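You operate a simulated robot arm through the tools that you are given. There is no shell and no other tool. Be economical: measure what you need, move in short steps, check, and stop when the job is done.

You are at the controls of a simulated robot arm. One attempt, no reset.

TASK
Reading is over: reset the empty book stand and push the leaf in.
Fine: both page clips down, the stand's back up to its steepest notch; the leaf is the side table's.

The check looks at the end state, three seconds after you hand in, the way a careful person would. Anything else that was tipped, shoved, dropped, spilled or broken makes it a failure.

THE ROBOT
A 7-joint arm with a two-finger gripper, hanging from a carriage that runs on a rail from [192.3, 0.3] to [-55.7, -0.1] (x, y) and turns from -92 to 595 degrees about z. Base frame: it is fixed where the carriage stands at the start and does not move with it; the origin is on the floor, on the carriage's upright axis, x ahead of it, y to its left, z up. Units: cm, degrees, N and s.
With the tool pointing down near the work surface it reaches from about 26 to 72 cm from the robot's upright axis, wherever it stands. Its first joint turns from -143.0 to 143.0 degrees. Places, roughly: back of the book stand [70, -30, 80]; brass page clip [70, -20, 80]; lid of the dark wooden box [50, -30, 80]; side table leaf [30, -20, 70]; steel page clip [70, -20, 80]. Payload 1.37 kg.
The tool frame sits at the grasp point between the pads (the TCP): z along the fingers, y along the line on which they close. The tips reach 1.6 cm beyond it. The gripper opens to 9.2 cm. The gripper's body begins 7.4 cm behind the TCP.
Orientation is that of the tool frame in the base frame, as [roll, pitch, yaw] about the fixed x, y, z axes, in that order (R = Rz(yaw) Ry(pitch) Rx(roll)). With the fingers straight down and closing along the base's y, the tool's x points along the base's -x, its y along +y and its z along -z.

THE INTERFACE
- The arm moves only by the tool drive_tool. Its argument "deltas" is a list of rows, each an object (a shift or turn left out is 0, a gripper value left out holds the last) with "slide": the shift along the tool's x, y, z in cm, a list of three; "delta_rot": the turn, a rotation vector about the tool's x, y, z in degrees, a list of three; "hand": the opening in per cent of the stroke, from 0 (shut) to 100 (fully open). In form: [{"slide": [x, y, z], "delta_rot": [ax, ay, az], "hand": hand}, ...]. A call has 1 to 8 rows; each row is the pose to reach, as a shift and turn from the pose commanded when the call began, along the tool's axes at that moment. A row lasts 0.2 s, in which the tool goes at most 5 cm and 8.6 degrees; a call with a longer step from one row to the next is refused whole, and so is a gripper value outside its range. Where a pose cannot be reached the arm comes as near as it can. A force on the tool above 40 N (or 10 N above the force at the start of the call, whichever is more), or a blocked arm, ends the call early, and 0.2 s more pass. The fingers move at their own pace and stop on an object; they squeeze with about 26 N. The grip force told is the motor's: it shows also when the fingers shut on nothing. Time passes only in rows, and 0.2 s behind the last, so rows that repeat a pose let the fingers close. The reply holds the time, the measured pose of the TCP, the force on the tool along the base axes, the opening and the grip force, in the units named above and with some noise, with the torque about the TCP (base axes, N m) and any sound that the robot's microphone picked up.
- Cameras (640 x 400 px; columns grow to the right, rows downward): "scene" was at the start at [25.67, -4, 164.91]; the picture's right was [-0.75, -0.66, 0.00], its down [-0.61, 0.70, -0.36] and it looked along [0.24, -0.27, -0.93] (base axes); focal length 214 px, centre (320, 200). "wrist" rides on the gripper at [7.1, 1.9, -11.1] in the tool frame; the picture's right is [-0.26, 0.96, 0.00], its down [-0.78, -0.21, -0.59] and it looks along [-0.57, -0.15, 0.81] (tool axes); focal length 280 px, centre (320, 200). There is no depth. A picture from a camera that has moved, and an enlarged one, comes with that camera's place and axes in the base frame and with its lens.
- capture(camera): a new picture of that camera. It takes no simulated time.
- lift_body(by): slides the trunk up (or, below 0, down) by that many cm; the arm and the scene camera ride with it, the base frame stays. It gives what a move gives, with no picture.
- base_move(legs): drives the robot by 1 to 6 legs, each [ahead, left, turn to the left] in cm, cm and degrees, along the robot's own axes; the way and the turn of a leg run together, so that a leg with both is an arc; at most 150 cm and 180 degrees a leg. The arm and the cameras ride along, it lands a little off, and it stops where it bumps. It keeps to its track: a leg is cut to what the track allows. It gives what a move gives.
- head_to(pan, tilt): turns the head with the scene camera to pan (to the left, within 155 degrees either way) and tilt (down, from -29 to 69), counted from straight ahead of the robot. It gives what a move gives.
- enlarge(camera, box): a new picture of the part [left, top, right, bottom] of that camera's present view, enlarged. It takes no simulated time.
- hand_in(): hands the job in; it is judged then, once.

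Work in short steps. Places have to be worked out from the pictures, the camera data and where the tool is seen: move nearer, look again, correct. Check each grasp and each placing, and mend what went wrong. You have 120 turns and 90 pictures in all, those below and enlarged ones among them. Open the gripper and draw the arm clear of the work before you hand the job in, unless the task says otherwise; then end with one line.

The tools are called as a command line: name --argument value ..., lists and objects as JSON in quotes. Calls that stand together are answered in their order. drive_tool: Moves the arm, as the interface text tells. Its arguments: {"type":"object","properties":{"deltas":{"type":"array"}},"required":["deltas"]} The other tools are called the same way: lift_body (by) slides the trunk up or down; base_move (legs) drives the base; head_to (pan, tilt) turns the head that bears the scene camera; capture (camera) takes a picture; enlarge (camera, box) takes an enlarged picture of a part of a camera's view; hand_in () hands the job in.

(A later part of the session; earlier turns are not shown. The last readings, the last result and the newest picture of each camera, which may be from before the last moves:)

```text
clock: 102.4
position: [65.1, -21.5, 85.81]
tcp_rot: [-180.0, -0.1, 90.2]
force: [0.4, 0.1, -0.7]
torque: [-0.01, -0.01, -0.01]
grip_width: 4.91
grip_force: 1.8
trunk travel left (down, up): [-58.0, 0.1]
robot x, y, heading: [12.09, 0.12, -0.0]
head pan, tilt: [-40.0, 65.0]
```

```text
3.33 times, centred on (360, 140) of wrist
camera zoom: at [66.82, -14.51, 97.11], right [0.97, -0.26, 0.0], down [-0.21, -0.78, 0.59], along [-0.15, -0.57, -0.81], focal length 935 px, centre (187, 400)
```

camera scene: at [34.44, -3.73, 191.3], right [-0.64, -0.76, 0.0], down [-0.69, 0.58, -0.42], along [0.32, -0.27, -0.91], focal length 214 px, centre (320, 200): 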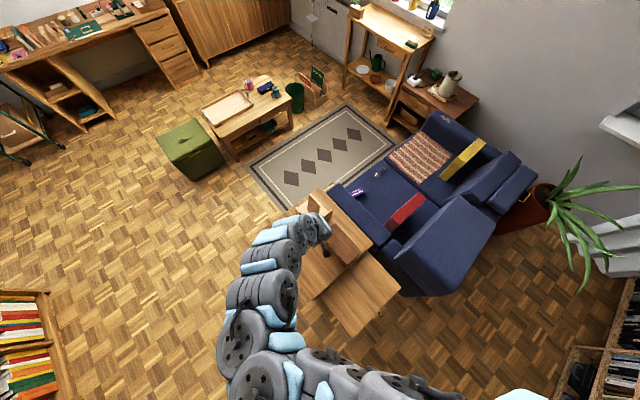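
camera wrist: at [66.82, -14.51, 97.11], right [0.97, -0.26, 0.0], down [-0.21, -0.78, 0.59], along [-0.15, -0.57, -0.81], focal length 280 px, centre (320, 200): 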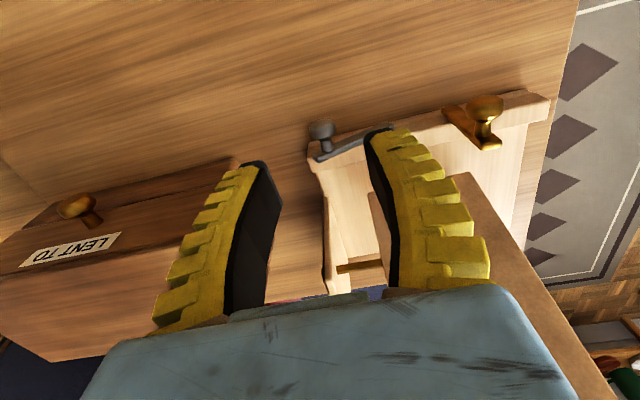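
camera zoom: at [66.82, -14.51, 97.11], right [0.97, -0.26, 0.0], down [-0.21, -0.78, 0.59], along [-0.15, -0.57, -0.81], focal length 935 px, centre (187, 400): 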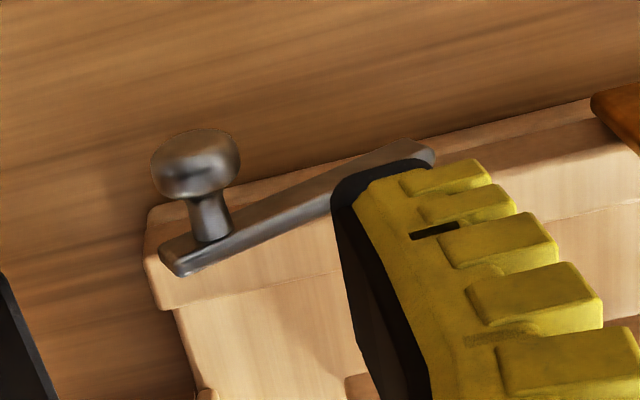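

The lever still stands ~15–20° above the lip line. I close the fingers and press the knob down from above.

drive_tool --deltas '[{"slide": [0, -0.1, -2.5], "hand": 0}, {"slide": [0, -0.1, -5]}, {"slide": [0.2, -0.1, -5]}]'

lift_body --by -8.5

drive_tool --deltas '[{"slide": [0, 0, 0.4]}, {"slide": [0, 0, 0.8]}, {"slide": [0, 0, 1.2]}]'

capture --camera "wrist"

```text
clock: 103.2
position: [64.94, -21.38, 90.91]
tcp_rot: [-179.9, -0.2, 90.4]
force: [-0.2, 0.0, -0.2]
torque: [-0.01, 0.01, 0.01]
grip_width: 0.0
grip_force: 26.1
trunk travel left (down, up): [-58.0, 0.1]
robot x, y, heading: [12.04, -0.13, 0.1]
head pan, tilt: [-40.0, 65.0]
```

```text
clock: 104.4
position: [64.94, -21.38, 82.41]
tcp_rot: [-179.9, -0.2, 90.4]
force: [-0.5, 1.3, -0.4]
torque: [0.0, 0.01, -0.04]
grip_width: 0.0
grip_force: 26.1
trunk travel left (down, up): [-49.5, 8.6]
robot x, y, heading: [12.06, -0.12, -0.0]
head pan, tilt: [-40.0, 65.0]
```

```text
clock: 105.2
position: [65.02, -21.39, 81.18]
tcp_rot: [-180.0, -0.1, 90.2]
force: [0.2, -0.6, -0.1]
torque: [0.0, -0.01, 0.0]
grip_width: 0.02
grip_force: 26.7
trunk travel left (down, up): [-49.5, 8.6]
robot x, y, heading: [12.01, -0.04, -0.5]
head pan, tilt: [-40.0, 65.0]
```

```text
32 pictures are left
camera wrist: at [66.78, -14.3, 92.44], right [0.97, -0.26, 0.0], down [-0.21, -0.78, 0.59], along [-0.15, -0.57, -0.81], focal length 280 px, centre (320, 200)
```

wrist: 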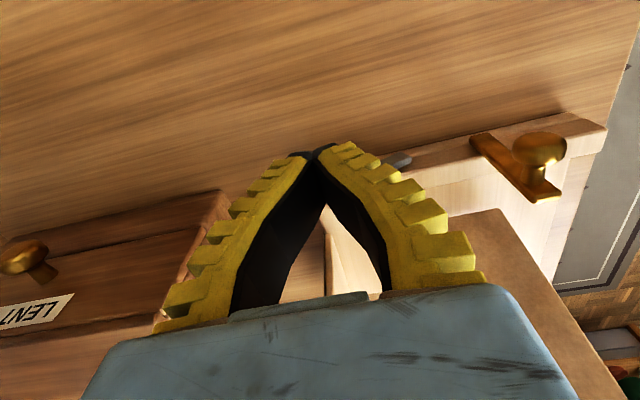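

Directly over the knob without contact yet; press on down slowly.

drive_tool --deltas '[{"slide": [0, 0, 0.3]}, {"slide": [0, 0, 0.6]}, {"slide": [0, 0, 0.9]}]'

drive_tool --deltas '[{"slide": [0, 0, 0.3]}, {"slide": [0, 0, 0.6]}, {"slide": [0, 0, 0.9]}]'

```text
clock: 106.0
position: [64.93, -21.34, 80.27]
tcp_rot: [-179.9, -0.2, 90.3]
force: [-1.5, -0.9, 0.8]
torque: [-0.09, 0.02, -0.03]
grip_width: 0.0
grip_force: 26.4
trunk travel left (down, up): [-49.5, 8.6]
robot x, y, heading: [11.6, -0.18, -0.4]
head pan, tilt: [-40.0, 65.0]
```

```text
clock: 106.8
position: [64.91, -21.44, 79.33]
tcp_rot: [-179.9, -0.2, 90.4]
force: [-1.3, -1.8, 0.8]
torque: [-0.05, 0.03, -0.01]
grip_width: 0.03
grip_force: 25.8
trunk travel left (down, up): [-49.5, 8.6]
robot x, y, heading: [11.86, -0.29, -0.2]
head pan, tilt: [-40.0, 65.0]
```

enlarge --camera "wrist" --box '[260, 110, 420, 230]'

drive_tool --deltas '[{"slide": [0, 0, 0.3]}, {"slide": [0, 0, 0.6]}]'

```text
3.33 times, centred on (340, 170) of wrist
camera zoom: at [66.74, -14.36, 90.58], right [0.97, -0.26, 0.0], down [-0.21, -0.78, 0.59], along [-0.15, -0.57, -0.81], focal length 935 px, centre (253, 300)
```

zoom: 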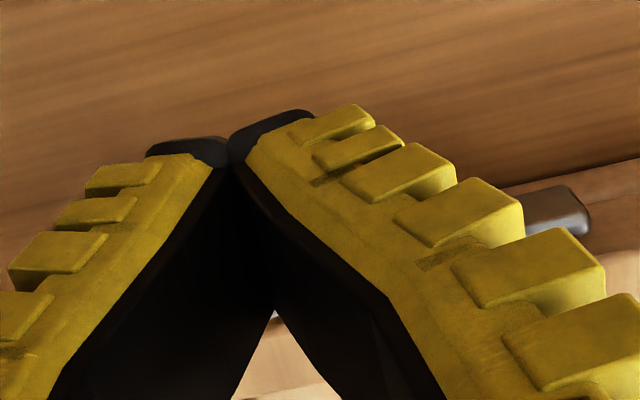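

```text
clock: 107.4
position: [64.87, -21.41, 78.73]
tcp_rot: [-180.0, -0.3, 90.2]
force: [-0.5, -0.6, 4.9]
torque: [-0.02, 0.03, -0.02]
grip_width: 0.0
grip_force: 26.6
trunk travel left (down, up): [-49.5, 8.6]
robot x, y, heading: [11.67, 0.04, 0.1]
head pan, tilt: [-40.0, 65.0]
```

Light vertical contact. Rise and look at the lever.

drive_tool --deltas '[{"slide": [0, 0, 0.3]}]'

lift_body --by 8.5

enlarge --camera "wrist" --box '[260, 60, 500, 220]'

```text
clock: 107.8
position: [64.95, -21.43, 78.59]
tcp_rot: [-179.9, -0.2, 90.3]
force: [-6.6, -0.9, 23.5]
torque: [0.07, 0.14, 0.0]
grip_width: 0.59
grip_force: 27.8
trunk travel left (down, up): [-49.5, 8.6]
robot x, y, heading: [11.95, 0.07, -0.2]
head pan, tilt: [-40.0, 65.0]
```

```text
clock: 109.0
position: [64.85, -21.35, 87.06]
tcp_rot: [-179.9, -0.2, 90.2]
force: [-0.7, -0.2, -0.5]
torque: [0.04, 0.0, 0.0]
grip_width: 0.0
grip_force: 27.8
trunk travel left (down, up): [-58.0, 0.1]
robot x, y, heading: [12.24, -0.55, -0.2]
head pan, tilt: [-40.0, 65.0]
```

```text
2.50 times, centred on (380, 140) of wrist
camera zoom: at [66.7, -14.3, 98.21], right [0.97, -0.26, 0.0], down [-0.21, -0.78, 0.59], along [-0.15, -0.57, -0.81], focal length 701 px, centre (170, 350)
```

zoom: 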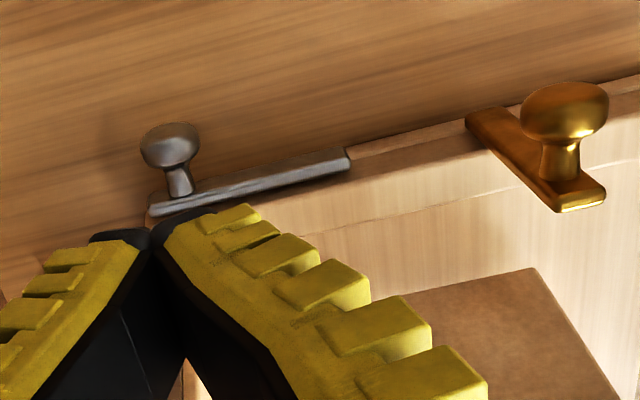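

The steel clip lies flat along the lip. For the brass one I expect the swing toward +x; I go to its -x side with closed fingers and push +x.

drive_tool --deltas '[{"slide": [0, 0, -3]}, {"slide": [0, 0, -6]}]'

base_move --legs '[[9.8, 0, 0]]'

drive_tool --deltas '[{"slide": [0, -3.5, 0]}]'

lift_body --by -7

capture --camera "wrist"

```text
clock: 109.6
position: [64.87, -21.35, 92.97]
tcp_rot: [-179.9, -0.2, 90.3]
force: [-0.5, 0.3, -0.3]
torque: [-0.01, -0.03, 0.02]
grip_width: 0.01
grip_force: 27.6
trunk travel left (down, up): [-58.0, 0.1]
robot x, y, heading: [11.72, -0.02, -0.3]
head pan, tilt: [-40.0, 65.0]
```

```text
clock: 110.8
position: [74.6, -21.41, 92.94]
tcp_rot: [-179.9, -0.2, 90.3]
force: [-0.2, -0.3, 0.4]
torque: [-0.04, -0.01, 0.0]
grip_width: 0.0
grip_force: 28.3
trunk travel left (down, up): [-58.0, 0.1]
robot x, y, heading: [21.79, -0.15, -0.1]
head pan, tilt: [-40.0, 65.0]
```

```text
clock: 111.2
position: [71.19, -21.63, 92.89]
tcp_rot: [-180.0, 0.0, 90.3]
force: [0.8, -0.1, 0.4]
torque: [0.03, 0.06, 0.01]
grip_width: 0.0
grip_force: 27.6
trunk travel left (down, up): [-58.0, 0.1]
robot x, y, heading: [21.54, 0.04, 0.1]
head pan, tilt: [-40.0, 65.0]
```

```text
clock: 112.2
position: [70.98, -21.46, 86.1]
tcp_rot: [-179.9, -0.2, 90.4]
force: [0.7, -0.1, -0.5]
torque: [-0.02, 0.0, -0.02]
grip_width: 0.02
grip_force: 28.1
trunk travel left (down, up): [-51.0, 7.1]
robot x, y, heading: [21.88, -0.15, -0.0]
head pan, tilt: [-40.0, 65.0]
```

```text
29 pictures are left
camera wrist: at [72.93, -14.33, 97.21], right [0.97, -0.26, 0.0], down [-0.21, -0.78, 0.59], along [-0.15, -0.57, -0.81], focal length 280 px, centre (320, 200)
```

wrist: 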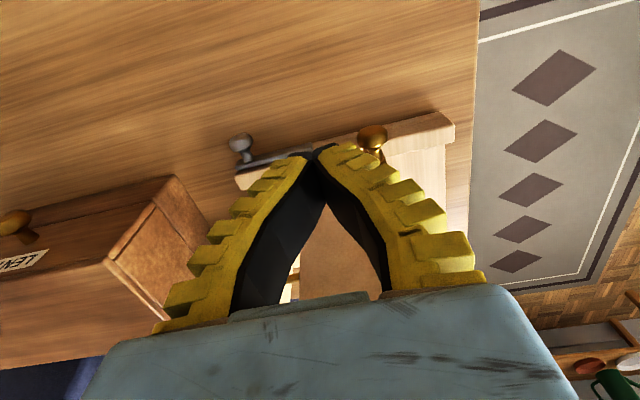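

lift_body --by -4

drive_tool --deltas '[{"slide": [0, 0.5, 0]}, {"slide": [0, 1, 0]}, {"slide": [0, 1.4, 0]}]'

drive_tool --deltas '[{"slide": [0, 0.4, 0]}, {"slide": [0, 0.8, 0]}]'

```text
clock: 113.1
position: [71.16, -21.35, 82.06]
tcp_rot: [-179.9, -0.2, 90.4]
force: [-1.0, 0.6, -0.3]
torque: [0.03, 0.0, -0.01]
grip_width: 0.0
grip_force: 28.1
trunk travel left (down, up): [-47.0, 11.1]
robot x, y, heading: [21.45, -0.22, -0.1]
head pan, tilt: [-40.0, 65.0]
```

```text
clock: 113.9
position: [72.56, -21.41, 81.94]
tcp_rot: [-179.9, -0.3, 90.3]
force: [-1.2, 0.0, 0.1]
torque: [-0.03, -0.01, -0.03]
grip_width: 0.01
grip_force: 28.1
trunk travel left (down, up): [-47.0, 11.1]
robot x, y, heading: [21.87, 0.5, -0.3]
head pan, tilt: [-40.0, 65.0]
```

```text
clock: 114.5
position: [73.4, -21.39, 81.98]
tcp_rot: [180.0, -0.2, 90.4]
force: [0.4, -0.1, 0.8]
torque: [0.0, 0.0, -0.02]
grip_width: 0.01
grip_force: 28.2
trunk travel left (down, up): [-47.0, 11.1]
robot x, y, heading: [21.71, 0.1, -0.2]
head pan, tilt: [-40.0, 65.0]
```

enlarge --camera "wrist" --box '[220, 80, 480, 240]'

```text
2.46 times, centred on (350, 160) of wrist
camera zoom: at [75.16, -14.29, 93.22], right [0.97, -0.26, 0.0], down [-0.21, -0.78, 0.59], along [-0.15, -0.57, -0.81], focal length 690 px, centre (246, 298)
```

zoom: 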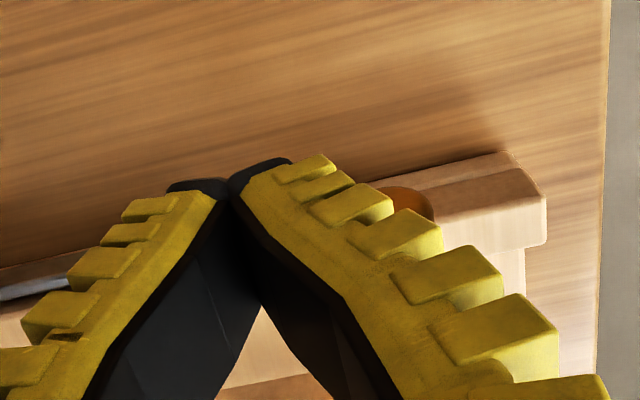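

The brass knob has swung to x≈76.6 (~30°) freely toward +x. Continue along the arc, lowering.

drive_tool --deltas '[{"slide": [0, 0.5, 0.3]}, {"slide": [0, 1, 0.7]}, {"slide": [0, 1.4, 1.2]}, {"slide": [0, 1.7, 1.6]}]'

enlarge --camera "wrist" --box '[220, 80, 480, 240]'

```text
clock: 115.5
position: [75.02, -21.42, 80.33]
tcp_rot: [-179.9, -0.1, 90.4]
force: [-1.7, -1.1, -0.7]
torque: [-0.04, 0.0, 0.01]
grip_width: 0.01
grip_force: 27.5
trunk travel left (down, up): [-47.0, 11.1]
robot x, y, heading: [21.72, 0.13, -0.1]
head pan, tilt: [-40.0, 65.0]
```

```text
2.46 times, centred on (350, 160) of wrist
camera zoom: at [76.78, -14.3, 91.58], right [0.97, -0.26, 0.0], down [-0.21, -0.78, 0.59], along [-0.15, -0.57, -0.81], focal length 690 px, centre (246, 298)
```

zoom: 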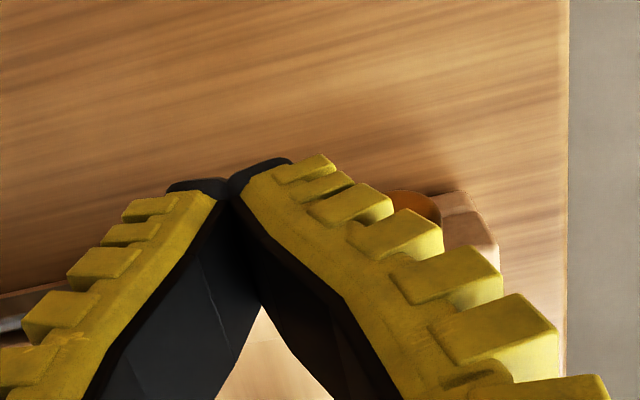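

Knob now at about (78.3, 79.9), ~63°. Go over it and press down from above.

drive_tool --deltas '[{"slide": [0, -0.5, -2.5]}, {"slide": [0, 0, -5]}, {"slide": [0, 3.5, -6]}]'

lift_body --by -4

capture --camera "wrist"

```text
clock: 116.3
position: [78.65, -21.38, 86.43]
tcp_rot: [180.0, -0.3, 90.4]
force: [-0.1, -0.6, 0.2]
torque: [-0.01, -0.02, 0.0]
grip_width: 0.03
grip_force: 27.4
trunk travel left (down, up): [-47.0, 11.1]
robot x, y, heading: [21.81, 0.23, -0.2]
head pan, tilt: [-40.0, 65.0]
```

```text
clock: 117.1
position: [78.58, -21.25, 82.36]
tcp_rot: [-179.9, -0.2, 90.4]
force: [-0.9, 0.2, 0.0]
torque: [0.0, 0.01, 0.03]
grip_width: 0.01
grip_force: 28.2
trunk travel left (down, up): [-43.0, 15.1]
robot x, y, heading: [21.61, -0.27, -0.1]
head pan, tilt: [-40.0, 65.0]
```

```text
26 pictures are left
camera wrist: at [80.37, -14.34, 93.64], right [0.97, -0.26, 0.0], down [-0.21, -0.78, 0.59], along [-0.15, -0.57, -0.81], focal length 280 px, centre (320, 200)
```

wrist: 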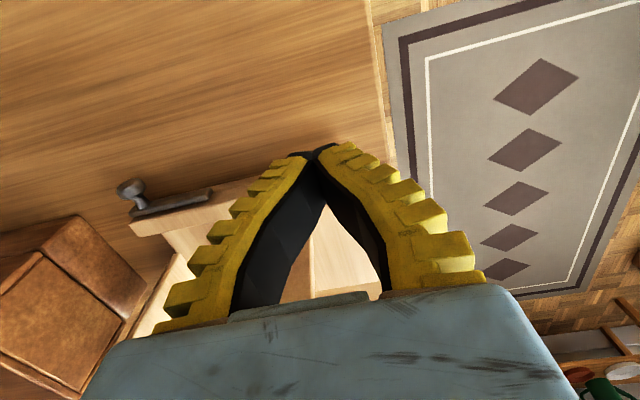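

Press down in small rows until the same hard stop as the steel one (tcp z≈78.6).

drive_tool --deltas '[{"slide": [0, 0, 0.6]}, {"slide": [0, 0, 1.2]}, {"slide": [0, 0, 1.8]}, {"slide": [0, 0, 2.3]}]'

drive_tool --deltas '[{"slide": [0, 0, 0.4]}, {"slide": [0, 0, 0.8]}, {"slide": [0, 0, 1.1]}]'

drive_tool --deltas '[{"slide": [0, 0, 0.3]}, {"slide": [0, 0, 0.5]}]'

```text
clock: 118.1
position: [78.58, -21.45, 80.07]
tcp_rot: [180.0, -0.2, 90.4]
force: [1.6, -2.4, 2.1]
torque: [-0.06, -0.02, -0.06]
grip_width: 0.0
grip_force: 28.3
trunk travel left (down, up): [-43.0, 15.1]
robot x, y, heading: [21.7, -0.01, 0.2]
head pan, tilt: [-40.0, 65.0]
```

```text
clock: 118.9
position: [78.55, -21.39, 79.07]
tcp_rot: [-179.9, -0.2, 90.5]
force: [-0.6, -1.8, 3.2]
torque: [-0.03, 0.01, 0.0]
grip_width: 0.01
grip_force: 28.0
trunk travel left (down, up): [-43.0, 15.1]
robot x, y, heading: [21.87, 0.46, -0.2]
head pan, tilt: [-40.0, 65.0]
```

```text
clock: 119.5
position: [78.82, -21.4, 78.77]
tcp_rot: [180.0, -0.2, 90.4]
force: [-0.5, -0.9, 19.1]
torque: [-0.01, -0.08, 0.04]
grip_width: 0.59
grip_force: 28.2
trunk travel left (down, up): [-43.0, 15.1]
robot x, y, heading: [21.66, 0.19, 0.0]
head pan, tilt: [-40.0, 65.0]
```

Hard stop at the same height (19 N). Rise and check both clips.

lift_body --by 15

drive_tool --deltas '[{"slide": [3, -1, 0]}, {"slide": [6, -3, 0]}, {"slide": [9, -5, 0]}]'

capture --camera "wrist"

```text
clock: 121.2
position: [78.56, -21.23, 93.6]
tcp_rot: [-179.9, -0.2, 90.4]
force: [0.0, -0.5, 0.4]
torque: [0.0, -0.01, -0.01]
grip_width: 0.0
grip_force: 28.0
trunk travel left (down, up): [-58.0, 0.1]
robot x, y, heading: [21.66, 0.17, -0.2]
head pan, tilt: [-40.0, 65.0]
```

```text
clock: 122.0
position: [73.42, -12.35, 93.6]
tcp_rot: [179.9, -0.3, 90.4]
force: [0.7, 0.6, 0.5]
torque: [-0.01, 0.07, 0.0]
grip_width: 0.01
grip_force: 27.6
trunk travel left (down, up): [-58.0, 0.1]
robot x, y, heading: [21.99, 0.39, 0.2]
head pan, tilt: [-40.0, 65.0]
```

```text
25 pictures are left
camera wrist: at [75.21, -5.25, 104.79], right [0.97, -0.26, 0.0], down [-0.21, -0.78, 0.59], along [-0.15, -0.57, -0.81], focal length 280 px, centre (320, 200)
```

wrist: 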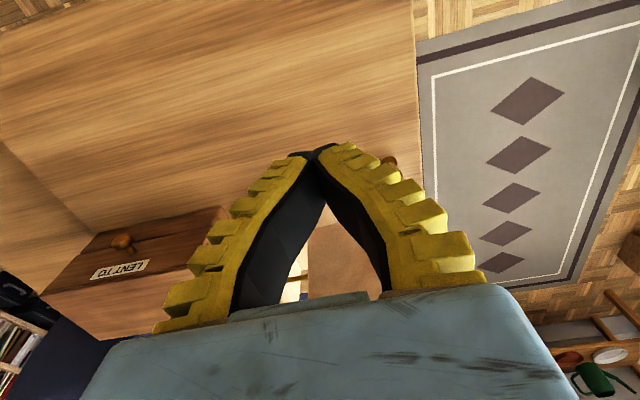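

Fingers hide the clips; open them and look again.

drive_tool --deltas '[{"hand": 100}, {}, {}]'

enlarge --camera "wrist" --box '[210, 120, 430, 280]'

```text
clock: 122.8
position: [73.42, -12.48, 93.58]
tcp_rot: [-179.9, -0.2, 90.4]
force: [0.4, 0.4, -0.3]
torque: [0.0, 0.0, 0.04]
grip_width: 9.18
grip_force: 0.0
trunk travel left (down, up): [-58.0, 0.1]
robot x, y, heading: [21.8, 0.21, -0.1]
head pan, tilt: [-40.0, 65.0]
```

```text
2.50 times, centred on (320, 200) of wrist
camera zoom: at [75.18, -5.33, 104.78], right [0.97, -0.26, 0.0], down [-0.21, -0.78, 0.59], along [-0.15, -0.57, -0.81], focal length 701 px, centre (320, 200)
```

zoom: 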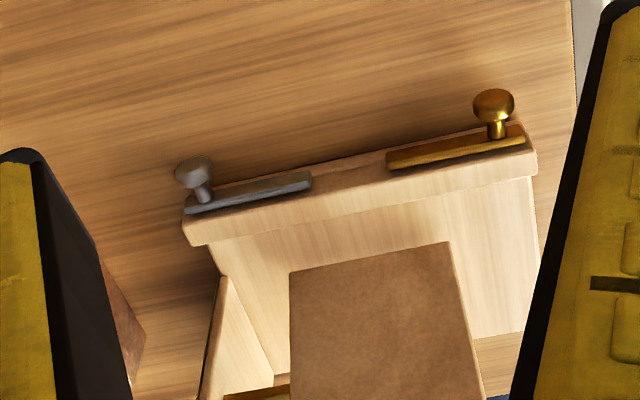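

Both clips lie down. Now turn back to yaw 180 and verify the pin once more from the -x side.

drive_tool --deltas '[{"delta_rot": [0, 0, -8]}, {"delta_rot": [0, 0, -16]}, {"delta_rot": [0, 0, -24]}, {"delta_rot": [0, 0, -32]}, {"delta_rot": [0, 0, -40]}, {"delta_rot": [0, 0, -48]}, {"delta_rot": [0, 0, -56]}, {"delta_rot": [0, 0, -64]}]'

drive_tool --deltas '[{"delta_rot": [0, 0, -8]}, {"delta_rot": [0, 0, -16]}, {"delta_rot": [0, 0, -24]}, {"delta_rot": [0, 0, -25.5]}]'

base_move --legs '[[-11, 0, 0]]'

drive_tool --deltas '[{"slide": [0, -4, -1]}, {"slide": [0, -8, -2]}, {"slide": [0, -12, -3]}, {"slide": [0, -16, -3]}, {"slide": [0, -20, -3]}]'

capture --camera "wrist"

```text
clock: 124.7
position: [73.56, -12.28, 93.59]
tcp_rot: [179.8, -0.2, 154.5]
force: [0.7, -0.8, 0.6]
torque: [-0.01, 0.02, -0.01]
grip_width: 9.18
grip_force: 0.0
trunk travel left (down, up): [-58.0, 0.1]
robot x, y, heading: [21.73, 0.23, -0.4]
head pan, tilt: [-40.0, 65.0]
```

```text
clock: 125.7
position: [73.55, -12.36, 93.57]
tcp_rot: [179.8, -0.1, -180.0]
force: [-0.3, 0.4, -0.4]
torque: [0.0, 0.01, 0.0]
grip_width: 9.21
grip_force: 0.0
trunk travel left (down, up): [-58.0, 0.1]
robot x, y, heading: [21.65, 0.31, 0.0]
head pan, tilt: [-40.0, 65.0]
```

```text
clock: 126.8
position: [62.59, -12.4, 93.64]
tcp_rot: [179.9, -0.1, 179.8]
force: [0.2, 0.6, -0.7]
torque: [0.03, 0.02, 0.02]
grip_width: 9.2
grip_force: 0.1
trunk travel left (down, up): [-58.0, 0.1]
robot x, y, heading: [10.36, -0.22, -0.1]
head pan, tilt: [-40.0, 65.0]
```

```text
clock: 128.0
position: [62.67, -32.57, 96.63]
tcp_rot: [179.9, 0.0, 179.9]
force: [0.2, 1.4, 0.2]
torque: [-0.09, 0.02, 0.01]
grip_width: 9.2
grip_force: 0.0
trunk travel left (down, up): [-58.0, 0.1]
robot x, y, heading: [10.88, -0.04, -0.1]
head pan, tilt: [-40.0, 65.0]
```

```text
23 pictures are left
camera wrist: at [55.54, -30.65, 107.77], right [0.26, 0.96, 0.0], down [0.78, -0.21, 0.59], along [0.57, -0.15, -0.81], focal length 280 px, centre (320, 200)
```

wrist: 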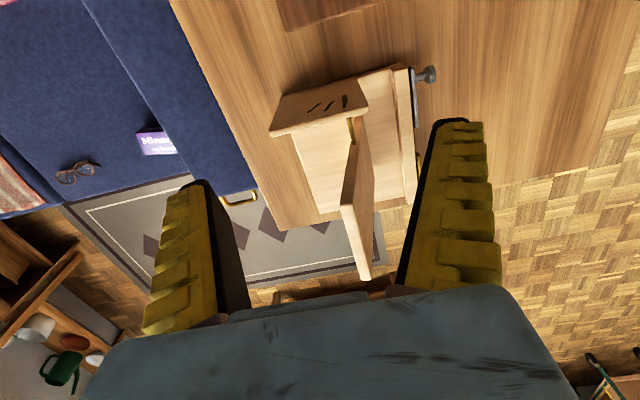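

enlarge --camera "wrist" --box '[290, 75, 380, 145]'

```text
5.71 times, centred on (335, 110) of wrist
camera zoom: at [55.54, -30.65, 107.77], right [0.26, 0.96, 0.0], down [0.78, -0.21, 0.59], along [0.57, -0.15, -0.81], focal length 1602 px, centre (234, 714)
```

zoom: 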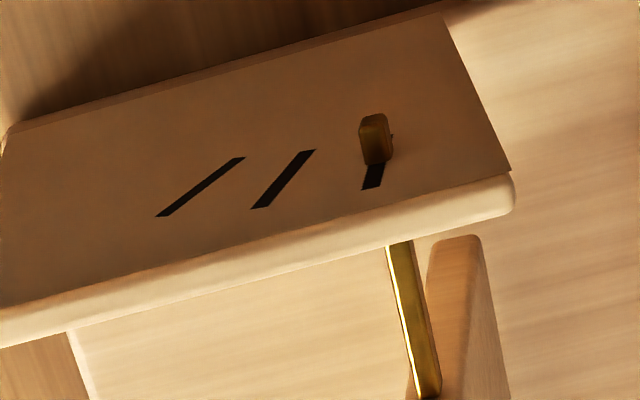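

The pin is well seated in the steepest slot. Now the leaf: drive back to x=-50 and look at its front edge and knob.

base_move --legs '[[-61, 0, 0]]'

drive_tool --deltas '[{"slide": [0, 4, 0]}, {"slide": [0, 8, 0]}]'

capture --camera "wrist"

```text
clock: 131.5
position: [2.01, -32.44, 96.6]
tcp_rot: [179.8, 0.0, -179.8]
force: [-0.4, 0.3, -0.9]
torque: [0.0, -0.01, 0.0]
grip_width: 9.18
grip_force: 0.0
trunk travel left (down, up): [-58.0, 0.1]
robot x, y, heading: [-49.86, -0.0, 0.2]
head pan, tilt: [-40.0, 65.0]
```

```text
clock: 132.1
position: [2.13, -24.51, 96.7]
tcp_rot: [179.9, 0.0, -179.8]
force: [0.5, -0.7, -0.4]
torque: [0.09, -0.01, 0.01]
grip_width: 9.2
grip_force: 0.1
trunk travel left (down, up): [-58.0, 0.1]
robot x, y, heading: [-50.23, 0.07, 0.2]
head pan, tilt: [-40.0, 65.0]
```

```text
21 pictures are left
camera wrist: at [-5.13, -22.67, 107.84], right [0.26, 0.97, 0.0], down [0.78, -0.21, 0.59], along [0.57, -0.15, -0.81], focal length 280 px, centre (320, 200)
```

wrist: 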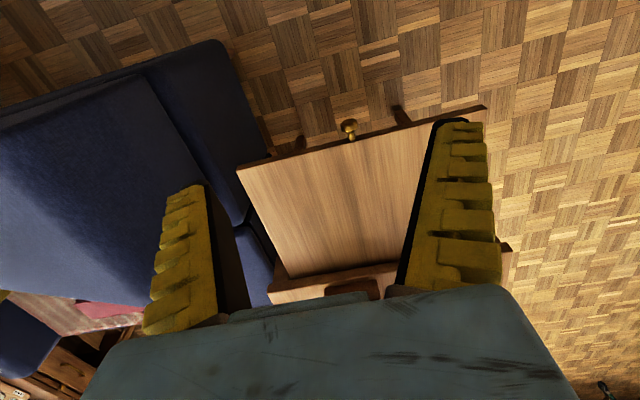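

Leaf front edge at x≈12.4, knob at (≈10.5,-22.5), leaf mid y=-22.4. I lower the trunk so the open fingers straddle the knob at leaf height, still clear of the edge.

lift_body --by -20

drive_tool --deltas '[{"slide": [0, 2, 0]}]'

capture --camera "wrist"

```text
clock: 134.2
position: [2.04, -24.49, 76.68]
tcp_rot: [179.8, 0.0, -179.9]
force: [-0.2, 0.1, 0.1]
torque: [0.01, -0.02, -0.01]
grip_width: 9.2
grip_force: 0.0
trunk travel left (down, up): [-38.0, 20.1]
robot x, y, heading: [-50.01, -0.25, 0.2]
head pan, tilt: [-40.0, 65.0]
```

```text
clock: 134.6
position: [2.02, -22.44, 76.72]
tcp_rot: [179.9, -0.1, -179.9]
force: [-0.3, -0.7, 0.2]
torque: [0.05, 0.0, 0.02]
grip_width: 9.15
grip_force: 0.1
trunk travel left (down, up): [-38.0, 20.1]
robot x, y, heading: [-50.32, 0.34, 0.1]
head pan, tilt: [-40.0, 65.0]
```

```text
20 pictures are left
camera wrist: at [-5.17, -20.62, 87.83], right [0.26, 0.97, 0.0], down [0.78, -0.21, 0.59], along [0.57, -0.15, -0.81], focal length 280 px, centre (320, 200)
```

wrist: 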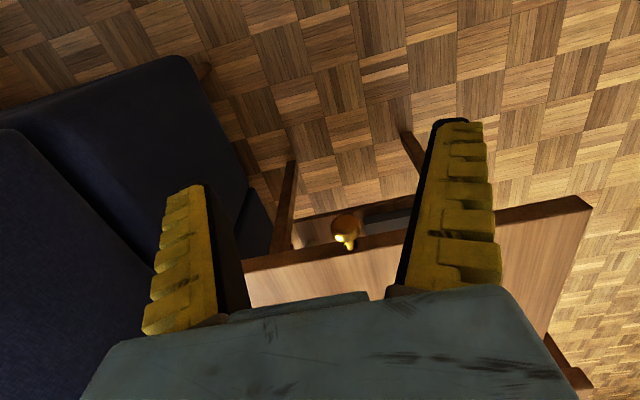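

Leaf top at z≈70.3, ~1.5 thick. Lower to z≈68.7, drive 4 cm nearer and push slowly.

lift_body --by -8

base_move --legs '[[4, 0, 0]]'

drive_tool --deltas '[{"slide": [-1, 0, 0]}, {"slide": [-2, 0, 0]}, {"slide": [-3, 0, 0]}, {"slide": [-4, 0, 0]}, {"slide": [-5, 0, 0]}, {"slide": [-6, 0, 0]}]'

capture --camera "wrist"

```text
clock: 135.8
position: [2.03, -22.33, 68.66]
tcp_rot: [179.8, 0.0, -179.9]
force: [-0.3, 0.3, 0.2]
torque: [0.01, -0.02, -0.02]
grip_width: 9.2
grip_force: 0.0
trunk travel left (down, up): [-30.0, 28.1]
robot x, y, heading: [-50.02, 0.02, 0.2]
head pan, tilt: [-40.0, 65.0]
```

```text
clock: 136.7
position: [6.03, -22.29, 68.55]
tcp_rot: [179.8, 0.1, -179.9]
force: [0.5, -0.2, 0.5]
torque: [0.01, 0.04, -0.01]
grip_width: 9.19
grip_force: 0.1
trunk travel left (down, up): [-30.0, 28.1]
robot x, y, heading: [-46.17, 0.19, 0.2]
head pan, tilt: [-40.0, 65.0]
```

```text
clock: 138.1
position: [12.15, -22.48, 68.68]
tcp_rot: [179.8, 0.1, -179.8]
force: [0.8, -0.2, -0.6]
torque: [-0.01, -0.01, 0.0]
grip_width: 9.19
grip_force: 0.0
trunk travel left (down, up): [-30.0, 28.1]
robot x, y, heading: [-45.97, 0.2, 0.1]
head pan, tilt: [-40.0, 65.0]
```

```text
19 pictures are left
camera wrist: at [4.94, -20.59, 79.9], right [0.26, 0.97, 0.0], down [0.78, -0.21, 0.59], along [0.57, -0.15, -0.81], focal length 280 px, centre (320, 200)
```

wrist: 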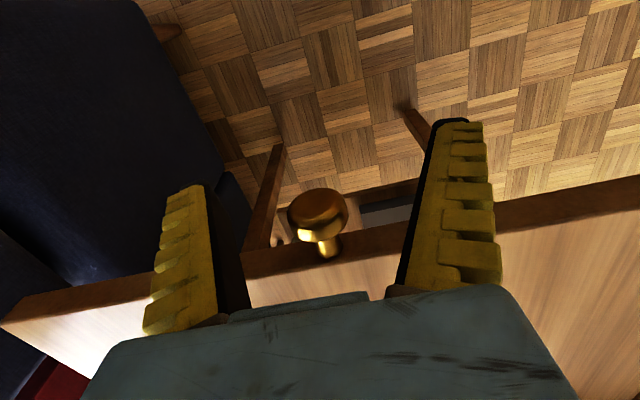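

Continue pushing.

drive_tool --deltas '[{"slide": [-1, 0, 0]}, {"slide": [-2, 0, 0]}, {"slide": [-3, 0, 0]}, {"slide": [-4, 0, 0]}, {"slide": [-5, 0, 0]}]'

drive_tool --deltas '[{"slide": [-0.7, 0, 0]}, {"slide": [-1.4, 0, 0]}]'

capture --camera "wrist"

```text
clock: 139.3
position: [16.97, -22.42, 68.49]
tcp_rot: [179.8, -0.1, -179.9]
force: [0.5, -0.1, -1.5]
torque: [0.06, -0.01, -0.04]
grip_width: 9.2
grip_force: 0.0
trunk travel left (down, up): [-30.0, 28.1]
robot x, y, heading: [-46.37, -0.01, 0.1]
head pan, tilt: [-40.0, 65.0]
```

```text
clock: 139.9
position: [18.55, -22.44, 68.58]
tcp_rot: [179.8, -0.1, -179.9]
force: [-0.5, -0.1, -0.6]
torque: [0.0, 0.0, 0.0]
grip_width: 9.18
grip_force: 0.0
trunk travel left (down, up): [-30.0, 28.1]
robot x, y, heading: [-46.24, 0.28, 0.2]
head pan, tilt: [-40.0, 65.0]
```

```text
18 pictures are left
camera wrist: at [11.4, -20.53, 79.86], right [0.26, 0.97, 0.0], down [0.78, -0.21, 0.59], along [0.57, -0.15, -0.81], focal length 280 px, centre (320, 200)
```

wrist: 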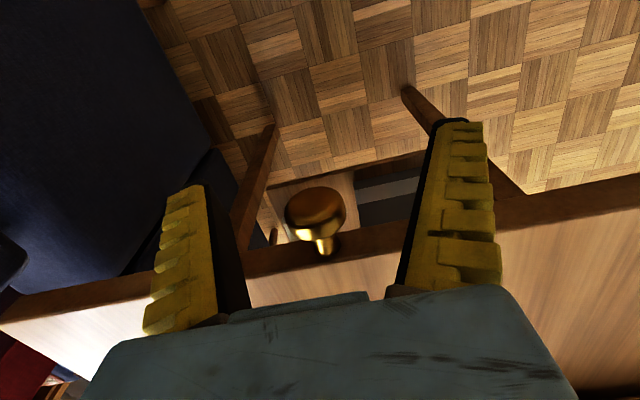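

The leaf glides with the tool. I retract the tool 6 cm, then carry on with the carriage to x≈30 and finish with the force-limited arm.

drive_tool --deltas '[{"slide": [3, 0, 0]}, {"slide": [6, 0, 0]}]'

base_move --legs '[[17.5, 0, 0]]'

drive_tool --deltas '[{"slide": [-0.7, 0, 0]}, {"slide": [-1.4, 0, 0]}, {"slide": [-2, 0, 0]}]'

capture --camera "wrist"

```text
clock: 140.5
position: [12.36, -22.25, 68.64]
tcp_rot: [179.6, -0.2, -180.0]
force: [0.5, 0.3, -0.4]
torque: [0.01, 0.02, -0.03]
grip_width: 9.22
grip_force: 0.1
trunk travel left (down, up): [-30.0, 28.1]
robot x, y, heading: [-46.18, -0.13, 0.2]
head pan, tilt: [-40.0, 65.0]
```

```text
clock: 142.0
position: [29.9, -22.36, 68.71]
tcp_rot: [179.8, 0.0, -179.8]
force: [0.4, -0.2, -0.9]
torque: [-0.01, 0.0, 0.02]
grip_width: 9.16
grip_force: 0.0
trunk travel left (down, up): [-30.0, 28.1]
robot x, y, heading: [-28.75, -0.06, 0.1]
head pan, tilt: [-40.0, 65.0]
```

```text
clock: 142.8
position: [31.83, -22.39, 68.59]
tcp_rot: [179.8, -0.1, -180.0]
force: [0.1, 0.7, -0.6]
torque: [-0.01, 0.01, 0.01]
grip_width: 9.2
grip_force: 0.1
trunk travel left (down, up): [-30.0, 28.1]
robot x, y, heading: [-28.59, -0.6, 0.1]
head pan, tilt: [-40.0, 65.0]
```

```text
17 pictures are left
camera wrist: at [24.59, -20.43, 79.82], right [0.26, 0.97, 0.0], down [0.78, -0.21, 0.59], along [0.57, -0.15, -0.81], focal length 280 px, centre (320, 200)
```

wrist: 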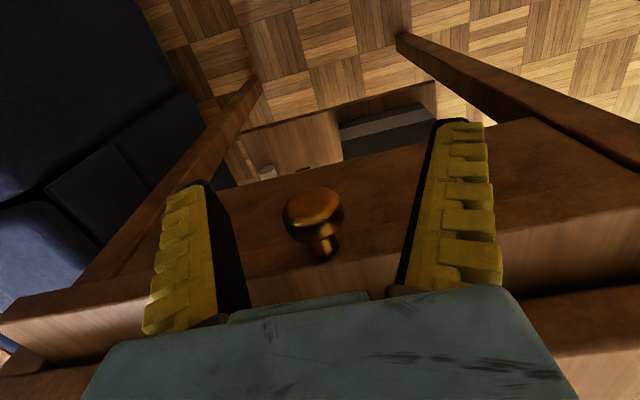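

Nearly in; continue slowly until it stops.

drive_tool --deltas '[{"slide": [-0.5, 0, 0]}, {"slide": [-1, 0, 0]}, {"slide": [-1.5, 0, 0]}, {"slide": [-2, 0, 0]}]'

drive_tool --deltas '[{"slide": [-0.4, 0, 0]}, {"slide": [-0.8, 0, 0]}, {"slide": [-1.2, 0, 0]}]'

capture --camera "wrist"

```text
clock: 143.8
position: [32.84, -22.41, 68.31]
tcp_rot: [179.7, -0.6, 179.9]
force: [-33.0, 3.1, 17.8]
torque: [-0.55, -4.53, -0.32]
grip_width: 9.18
grip_force: 0.0
trunk travel left (down, up): [-30.0, 28.1]
robot x, y, heading: [-28.92, -0.13, 0.1]
head pan, tilt: [-40.0, 65.0]
```

```text
clock: 144.1
position: [32.69, -22.33, 68.18]
tcp_rot: [179.5, -1.0, 179.9]
force: [-23.2, 3.7, 10.6]
torque: [-0.47, -3.14, -0.12]
grip_width: 9.21
grip_force: 0.1
trunk travel left (down, up): [-30.0, 28.1]
robot x, y, heading: [-28.94, -0.32, -0.1]
head pan, tilt: [-40.0, 65.0]
stopped in row 1: the force on the tool passed its limit at 51 N (the readings are from after the stop); the commanded pose is now the measured one
```

```text
16 pictures are left
camera wrist: at [25.77, -20.49, 79.5], right [0.26, 0.96, 0.0], down [0.79, -0.22, 0.58], along [0.56, -0.15, -0.82], focal length 280 px, centre (320, 200)
```

wrist: 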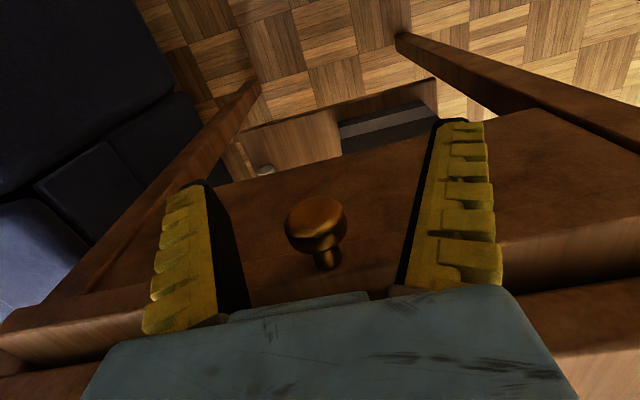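

The torque says the contact is ~13 cm above the fingertips — the wrist is against the box on the table, not the leaf's end stop. Backing off at once.

drive_tool --deltas '[{"slide": [2, 0, 0]}, {"slide": [4, 0, 0]}, {"slide": [7, 0, 0]}]'

base_move --legs '[[-10, 0, 0]]'

lift_body --by 28

capture --camera "wrist"

```text
clock: 144.9
position: [26.58, -22.23, 68.61]
tcp_rot: [179.7, -0.4, 180.0]
force: [0.1, -0.1, -0.8]
torque: [0.0, -0.02, 0.0]
grip_width: 9.2
grip_force: 0.1
trunk travel left (down, up): [-30.0, 28.1]
robot x, y, heading: [-28.68, 0.16, -0.0]
head pan, tilt: [-40.0, 65.0]
```

```text
clock: 146.1
position: [16.91, -22.22, 68.59]
tcp_rot: [179.7, -0.3, 179.9]
force: [-0.3, 0.3, 0.2]
torque: [0.0, -0.01, 0.0]
grip_width: 9.19
grip_force: 0.0
trunk travel left (down, up): [-30.0, 28.1]
robot x, y, heading: [-38.19, -0.23, -0.1]
head pan, tilt: [-40.0, 65.0]
```

```text
clock: 148.9
position: [16.79, -22.32, 96.56]
tcp_rot: [179.7, -0.3, -179.9]
force: [1.0, 0.4, -0.5]
torque: [0.01, -0.04, 0.0]
grip_width: 9.2
grip_force: 0.1
trunk travel left (down, up): [-58.0, 0.1]
robot x, y, heading: [-38.64, 0.46, 0.3]
head pan, tilt: [-40.0, 65.0]
```

```text
15 pictures are left
camera wrist: at [9.68, -20.46, 107.8], right [0.26, 0.96, 0.0], down [0.78, -0.22, 0.58], along [0.56, -0.15, -0.81], focal length 280 px, centre (320, 200)
```

wrist: 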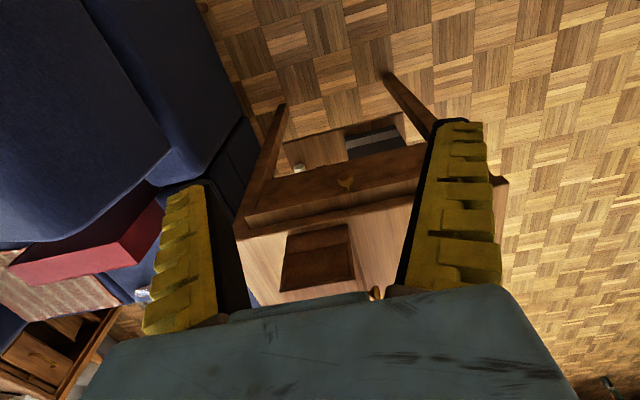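

I need to know whether the box was shoved. Return to exactly the earlier viewpoint (62.7,-32.6,96.6) for a comparison.

base_move --legs '[[46, 0, 0]]'

drive_tool --deltas '[{"slide": [0, -4, 0]}, {"slide": [0, -8, 0]}, {"slide": [0, -10.3, 0]}]'

capture --camera "wrist"

```text
clock: 151.6
position: [62.71, -22.44, 96.38]
tcp_rot: [179.7, -0.4, 179.9]
force: [-0.2, 0.0, -0.2]
torque: [-0.02, -0.01, 0.01]
grip_width: 9.17
grip_force: 0.0
trunk travel left (down, up): [-58.0, 0.1]
robot x, y, heading: [7.4, -0.07, 0.1]
head pan, tilt: [-40.0, 65.0]
```

```text
clock: 152.4
position: [62.78, -32.56, 96.54]
tcp_rot: [179.7, -0.4, -180.0]
force: [0.0, -1.0, 0.2]
torque: [-0.06, 0.05, 0.02]
grip_width: 9.17
grip_force: 0.1
trunk travel left (down, up): [-58.0, 0.1]
robot x, y, heading: [7.32, 0.22, 0.3]
head pan, tilt: [-40.0, 65.0]
```

```text
14 pictures are left
camera wrist: at [55.6, -30.74, 107.71], right [0.26, 0.97, 0.0], down [0.78, -0.21, 0.58], along [0.56, -0.15, -0.81], focal length 280 px, centre (320, 200)
```

wrist: 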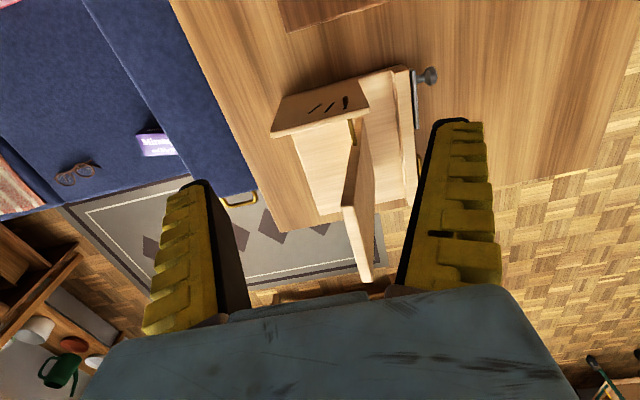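

The view is identical to before — the box and stand did not move. I'll finish the leaf pushing at y≈-12, where the box (y<-24) is not in the way of the wrist.

drive_tool --deltas '[{"slide": [0, 4, 0]}, {"slide": [0, 8, 0]}, {"slide": [0, 12, 0]}, {"slide": [0, 16, 0]}, {"slide": [0, 20.5, 0]}]'

base_move --legs '[[-46, 0, 0]]'

lift_body --by -28

base_move --legs '[[10, 0, 0]]'

capture --camera "wrist"

```text
clock: 153.6
position: [62.7, -12.14, 96.52]
tcp_rot: [179.7, -0.3, 179.9]
force: [0.0, -0.8, 0.1]
torque: [0.12, -0.02, 0.02]
grip_width: 9.18
grip_force: 0.1
trunk travel left (down, up): [-58.0, 0.1]
robot x, y, heading: [7.3, -0.26, 0.2]
head pan, tilt: [-40.0, 65.0]
```

```text
clock: 156.4
position: [16.84, -12.12, 96.61]
tcp_rot: [179.7, -0.4, -180.0]
force: [-0.1, 0.5, 0.0]
torque: [-0.01, -0.01, -0.01]
grip_width: 9.19
grip_force: 0.0
trunk travel left (down, up): [-58.0, 0.1]
robot x, y, heading: [-38.08, -0.15, 0.2]
head pan, tilt: [-40.0, 65.0]
```

```text
clock: 159.2
position: [16.89, -12.08, 68.7]
tcp_rot: [179.7, -0.2, -180.0]
force: [-0.3, 0.2, 0.6]
torque: [0.02, 0.03, 0.01]
grip_width: 9.18
grip_force: 0.0
trunk travel left (down, up): [-30.0, 28.1]
robot x, y, heading: [-38.55, 0.24, 0.3]
head pan, tilt: [-40.0, 65.0]
```

```text
clock: 160.4
position: [26.73, -12.14, 68.63]
tcp_rot: [179.7, -0.3, -179.9]
force: [0.2, -0.3, 1.1]
torque: [0.01, -0.04, -0.03]
grip_width: 9.19
grip_force: 0.0
trunk travel left (down, up): [-30.0, 28.1]
robot x, y, heading: [-28.93, 0.14, 0.2]
head pan, tilt: [-40.0, 65.0]
```

```text
13 pictures are left
camera wrist: at [19.61, -10.27, 79.92], right [0.26, 0.97, 0.0], down [0.78, -0.21, 0.58], along [0.56, -0.15, -0.81], focal length 280 px, centre (320, 200)
```

wrist: 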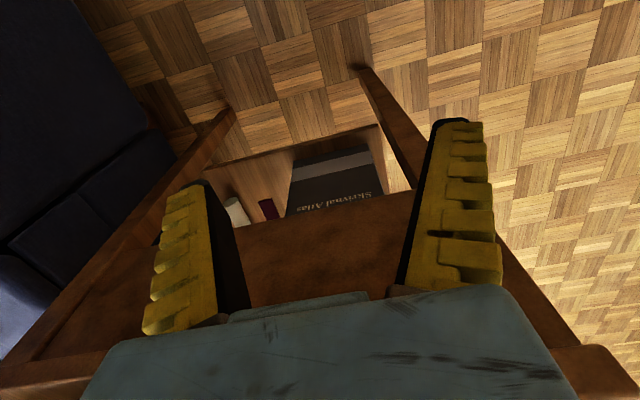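

Push on slowly.

drive_tool --deltas '[{"slide": [-1, 0, 0]}, {"slide": [-2, 0, 0]}, {"slide": [-3, 0, 0]}, {"slide": [-4, 0, 0]}, {"slide": [-5, 0, 0]}, {"slide": [-6, 0, 0]}]'

drive_tool --deltas '[{"slide": [-0.4, 0, 0]}, {"slide": [-0.8, 0, 0]}, {"slide": [-1.2, 0, 0]}, {"slide": [-1.5, 0, 0]}]'

```text
clock: 161.8
position: [32.81, -12.13, 68.72]
tcp_rot: [179.7, -0.3, -180.0]
force: [-0.7, -0.3, -0.5]
torque: [0.0, -0.01, 0.03]
grip_width: 9.18
grip_force: 0.1
trunk travel left (down, up): [-30.0, 28.1]
robot x, y, heading: [-28.61, -0.05, 0.0]
head pan, tilt: [-40.0, 65.0]
```

```text
clock: 162.8
position: [34.15, -12.06, 68.53]
tcp_rot: [179.7, -0.4, -179.9]
force: [0.1, 0.6, -0.3]
torque: [-0.01, 0.03, -0.01]
grip_width: 9.22
grip_force: 0.1
trunk travel left (down, up): [-30.0, 28.1]
robot x, y, heading: [-28.64, -0.04, 0.1]
head pan, tilt: [-40.0, 65.0]
```

drive_tool --deltas '[{"slide": [-0.4, 0, 0]}, {"slide": [-0.8, 0, 0]}, {"slide": [-1.2, 0, 0]}]'

drive_tool --deltas '[{"slide": [-0.4, 0, 0]}, {"slide": [-0.8, 0, 0]}]'

capture --camera "wrist"

```text
clock: 163.6
position: [35.08, -12.32, 68.58]
tcp_rot: [179.7, -0.5, -180.0]
force: [-13.3, -1.3, 10.0]
torque: [0.22, -1.0, 0.23]
grip_width: 9.23
grip_force: 0.1
trunk travel left (down, up): [-30.0, 28.1]
robot x, y, heading: [-29.0, -0.19, -0.0]
head pan, tilt: [-40.0, 65.0]
```

```text
clock: 164.1
position: [34.88, -12.21, 68.3]
tcp_rot: [179.6, -1.2, 179.9]
force: [-18.6, 0.4, 14.7]
torque: [0.38, -1.53, 0.57]
grip_width: 9.19
grip_force: 0.1
trunk travel left (down, up): [-30.0, 28.1]
robot x, y, heading: [-28.51, -0.13, 0.4]
head pan, tilt: [-40.0, 65.0]
stopped in row 2: the force on the tool passed its limit at 51 N (the readings are from after the stop); the commanded pose is now the measured one
```

```text
12 pictures are left
camera wrist: at [28.02, -10.42, 79.67], right [0.26, 0.96, 0.0], down [0.79, -0.22, 0.57], along [0.55, -0.15, -0.82], focal length 280 px, centre (320, 200)
```

wrist: 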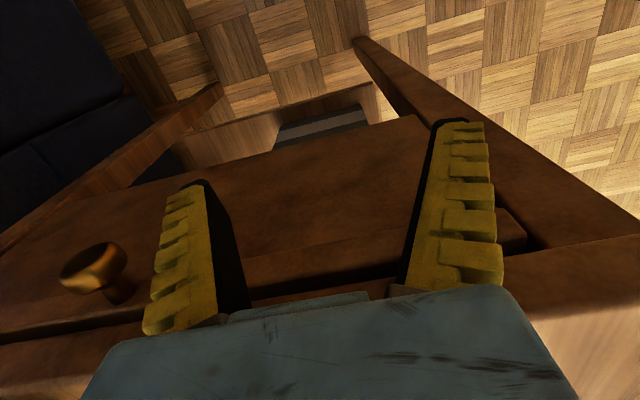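

The fingers now meet the table top's edge. Back off and look at how the leaf sits.

drive_tool --deltas '[{"slide": [2, 0, 0]}, {"slide": [5, 0, 0]}, {"slide": [8, 0, 0]}]'

base_move --legs '[[-8, 0, 0]]'

lift_body --by 16

enlarge --camera "wrist" --box '[160, 120, 480, 320]'

```text
clock: 164.9
position: [27.56, -12.26, 68.57]
tcp_rot: [179.7, -0.7, 179.9]
force: [-0.3, 0.1, 0.6]
torque: [0.08, 0.0, -0.04]
grip_width: 9.18
grip_force: 0.0
trunk travel left (down, up): [-30.0, 28.1]
robot x, y, heading: [-28.68, -0.29, 0.2]
head pan, tilt: [-40.0, 65.0]
```

```text
clock: 165.9
position: [19.67, -12.24, 68.65]
tcp_rot: [179.6, -0.7, 180.0]
force: [0.6, 0.7, 0.3]
torque: [0.03, 0.0, 0.02]
grip_width: 9.19
grip_force: 0.1
trunk travel left (down, up): [-30.0, 28.1]
robot x, y, heading: [-36.54, 0.01, 0.2]
head pan, tilt: [-40.0, 65.0]
```

```text
clock: 167.8
position: [19.63, -12.29, 84.62]
tcp_rot: [179.7, -0.7, 180.0]
force: [-0.1, 0.9, 1.3]
torque: [-0.01, 0.04, -0.01]
grip_width: 9.21
grip_force: 0.1
trunk travel left (down, up): [-46.0, 12.1]
robot x, y, heading: [-36.23, -0.18, -0.0]
head pan, tilt: [-40.0, 65.0]
```

```text
2.00 times, centred on (320, 220) of wrist
camera zoom: at [12.51, -10.38, 95.91], right [0.26, 0.96, 0.0], down [0.79, -0.22, 0.58], along [0.56, -0.15, -0.82], focal length 561 px, centre (320, 160)
```

zoom: 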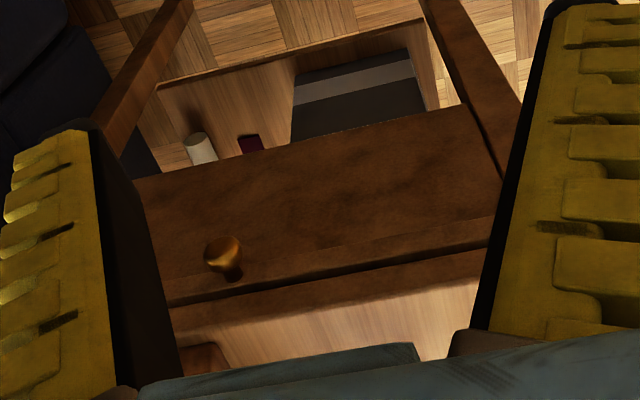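

The leaf front looks within a few millimetres of flush; the finger face met the table edge first. I tilt the tool 15° so the tips lead, and press just the leaf's edge (at y≈-12).

drive_tool --deltas '[{"slide": [-2, 0, 0], "delta_rot": [0, -7, 0]}, {"slide": [-4, 0, 0], "delta_rot": [0, -15, 0]}, {"slide": [-6, 0, 0], "delta_rot": [0, -16, 0]}]'

lift_body --by -12.5

base_move --legs '[[4, 0, 0]]'

capture --camera "wrist"

```text
clock: 168.6
position: [25.46, -12.23, 84.39]
tcp_rot: [179.6, 15.3, 179.9]
force: [0.1, 0.4, -0.3]
torque: [0.0, -0.02, -0.01]
grip_width: 9.19
grip_force: 0.1
trunk travel left (down, up): [-46.0, 12.1]
robot x, y, heading: [-36.48, 0.19, 0.1]
head pan, tilt: [-40.0, 65.0]
```

```text
clock: 170.1
position: [25.48, -12.23, 72.05]
tcp_rot: [179.6, 15.3, 179.9]
force: [0.0, 0.5, -0.3]
torque: [0.02, -0.01, -0.02]
grip_width: 9.18
grip_force: 0.0
trunk travel left (down, up): [-33.5, 24.6]
robot x, y, heading: [-36.89, -0.34, 0.2]
head pan, tilt: [-40.0, 65.0]
```

```text
clock: 171.0
position: [29.46, -12.25, 71.99]
tcp_rot: [179.6, 15.3, 179.8]
force: [-0.3, 0.0, -1.0]
torque: [0.0, -0.05, 0.03]
grip_width: 9.21
grip_force: 0.0
trunk travel left (down, up): [-33.5, 24.6]
robot x, y, heading: [-32.28, 0.01, 0.3]
head pan, tilt: [-40.0, 65.0]
```

```text
10 pictures are left
camera wrist: at [19.62, -10.34, 80.98], right [0.25, 0.96, 0.08], down [0.6, -0.22, 0.77], along [0.76, -0.15, -0.63], focal length 280 px, centre (320, 200)
```

wrist: 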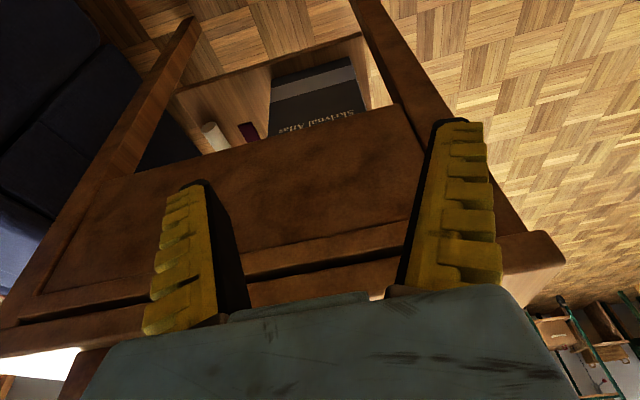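

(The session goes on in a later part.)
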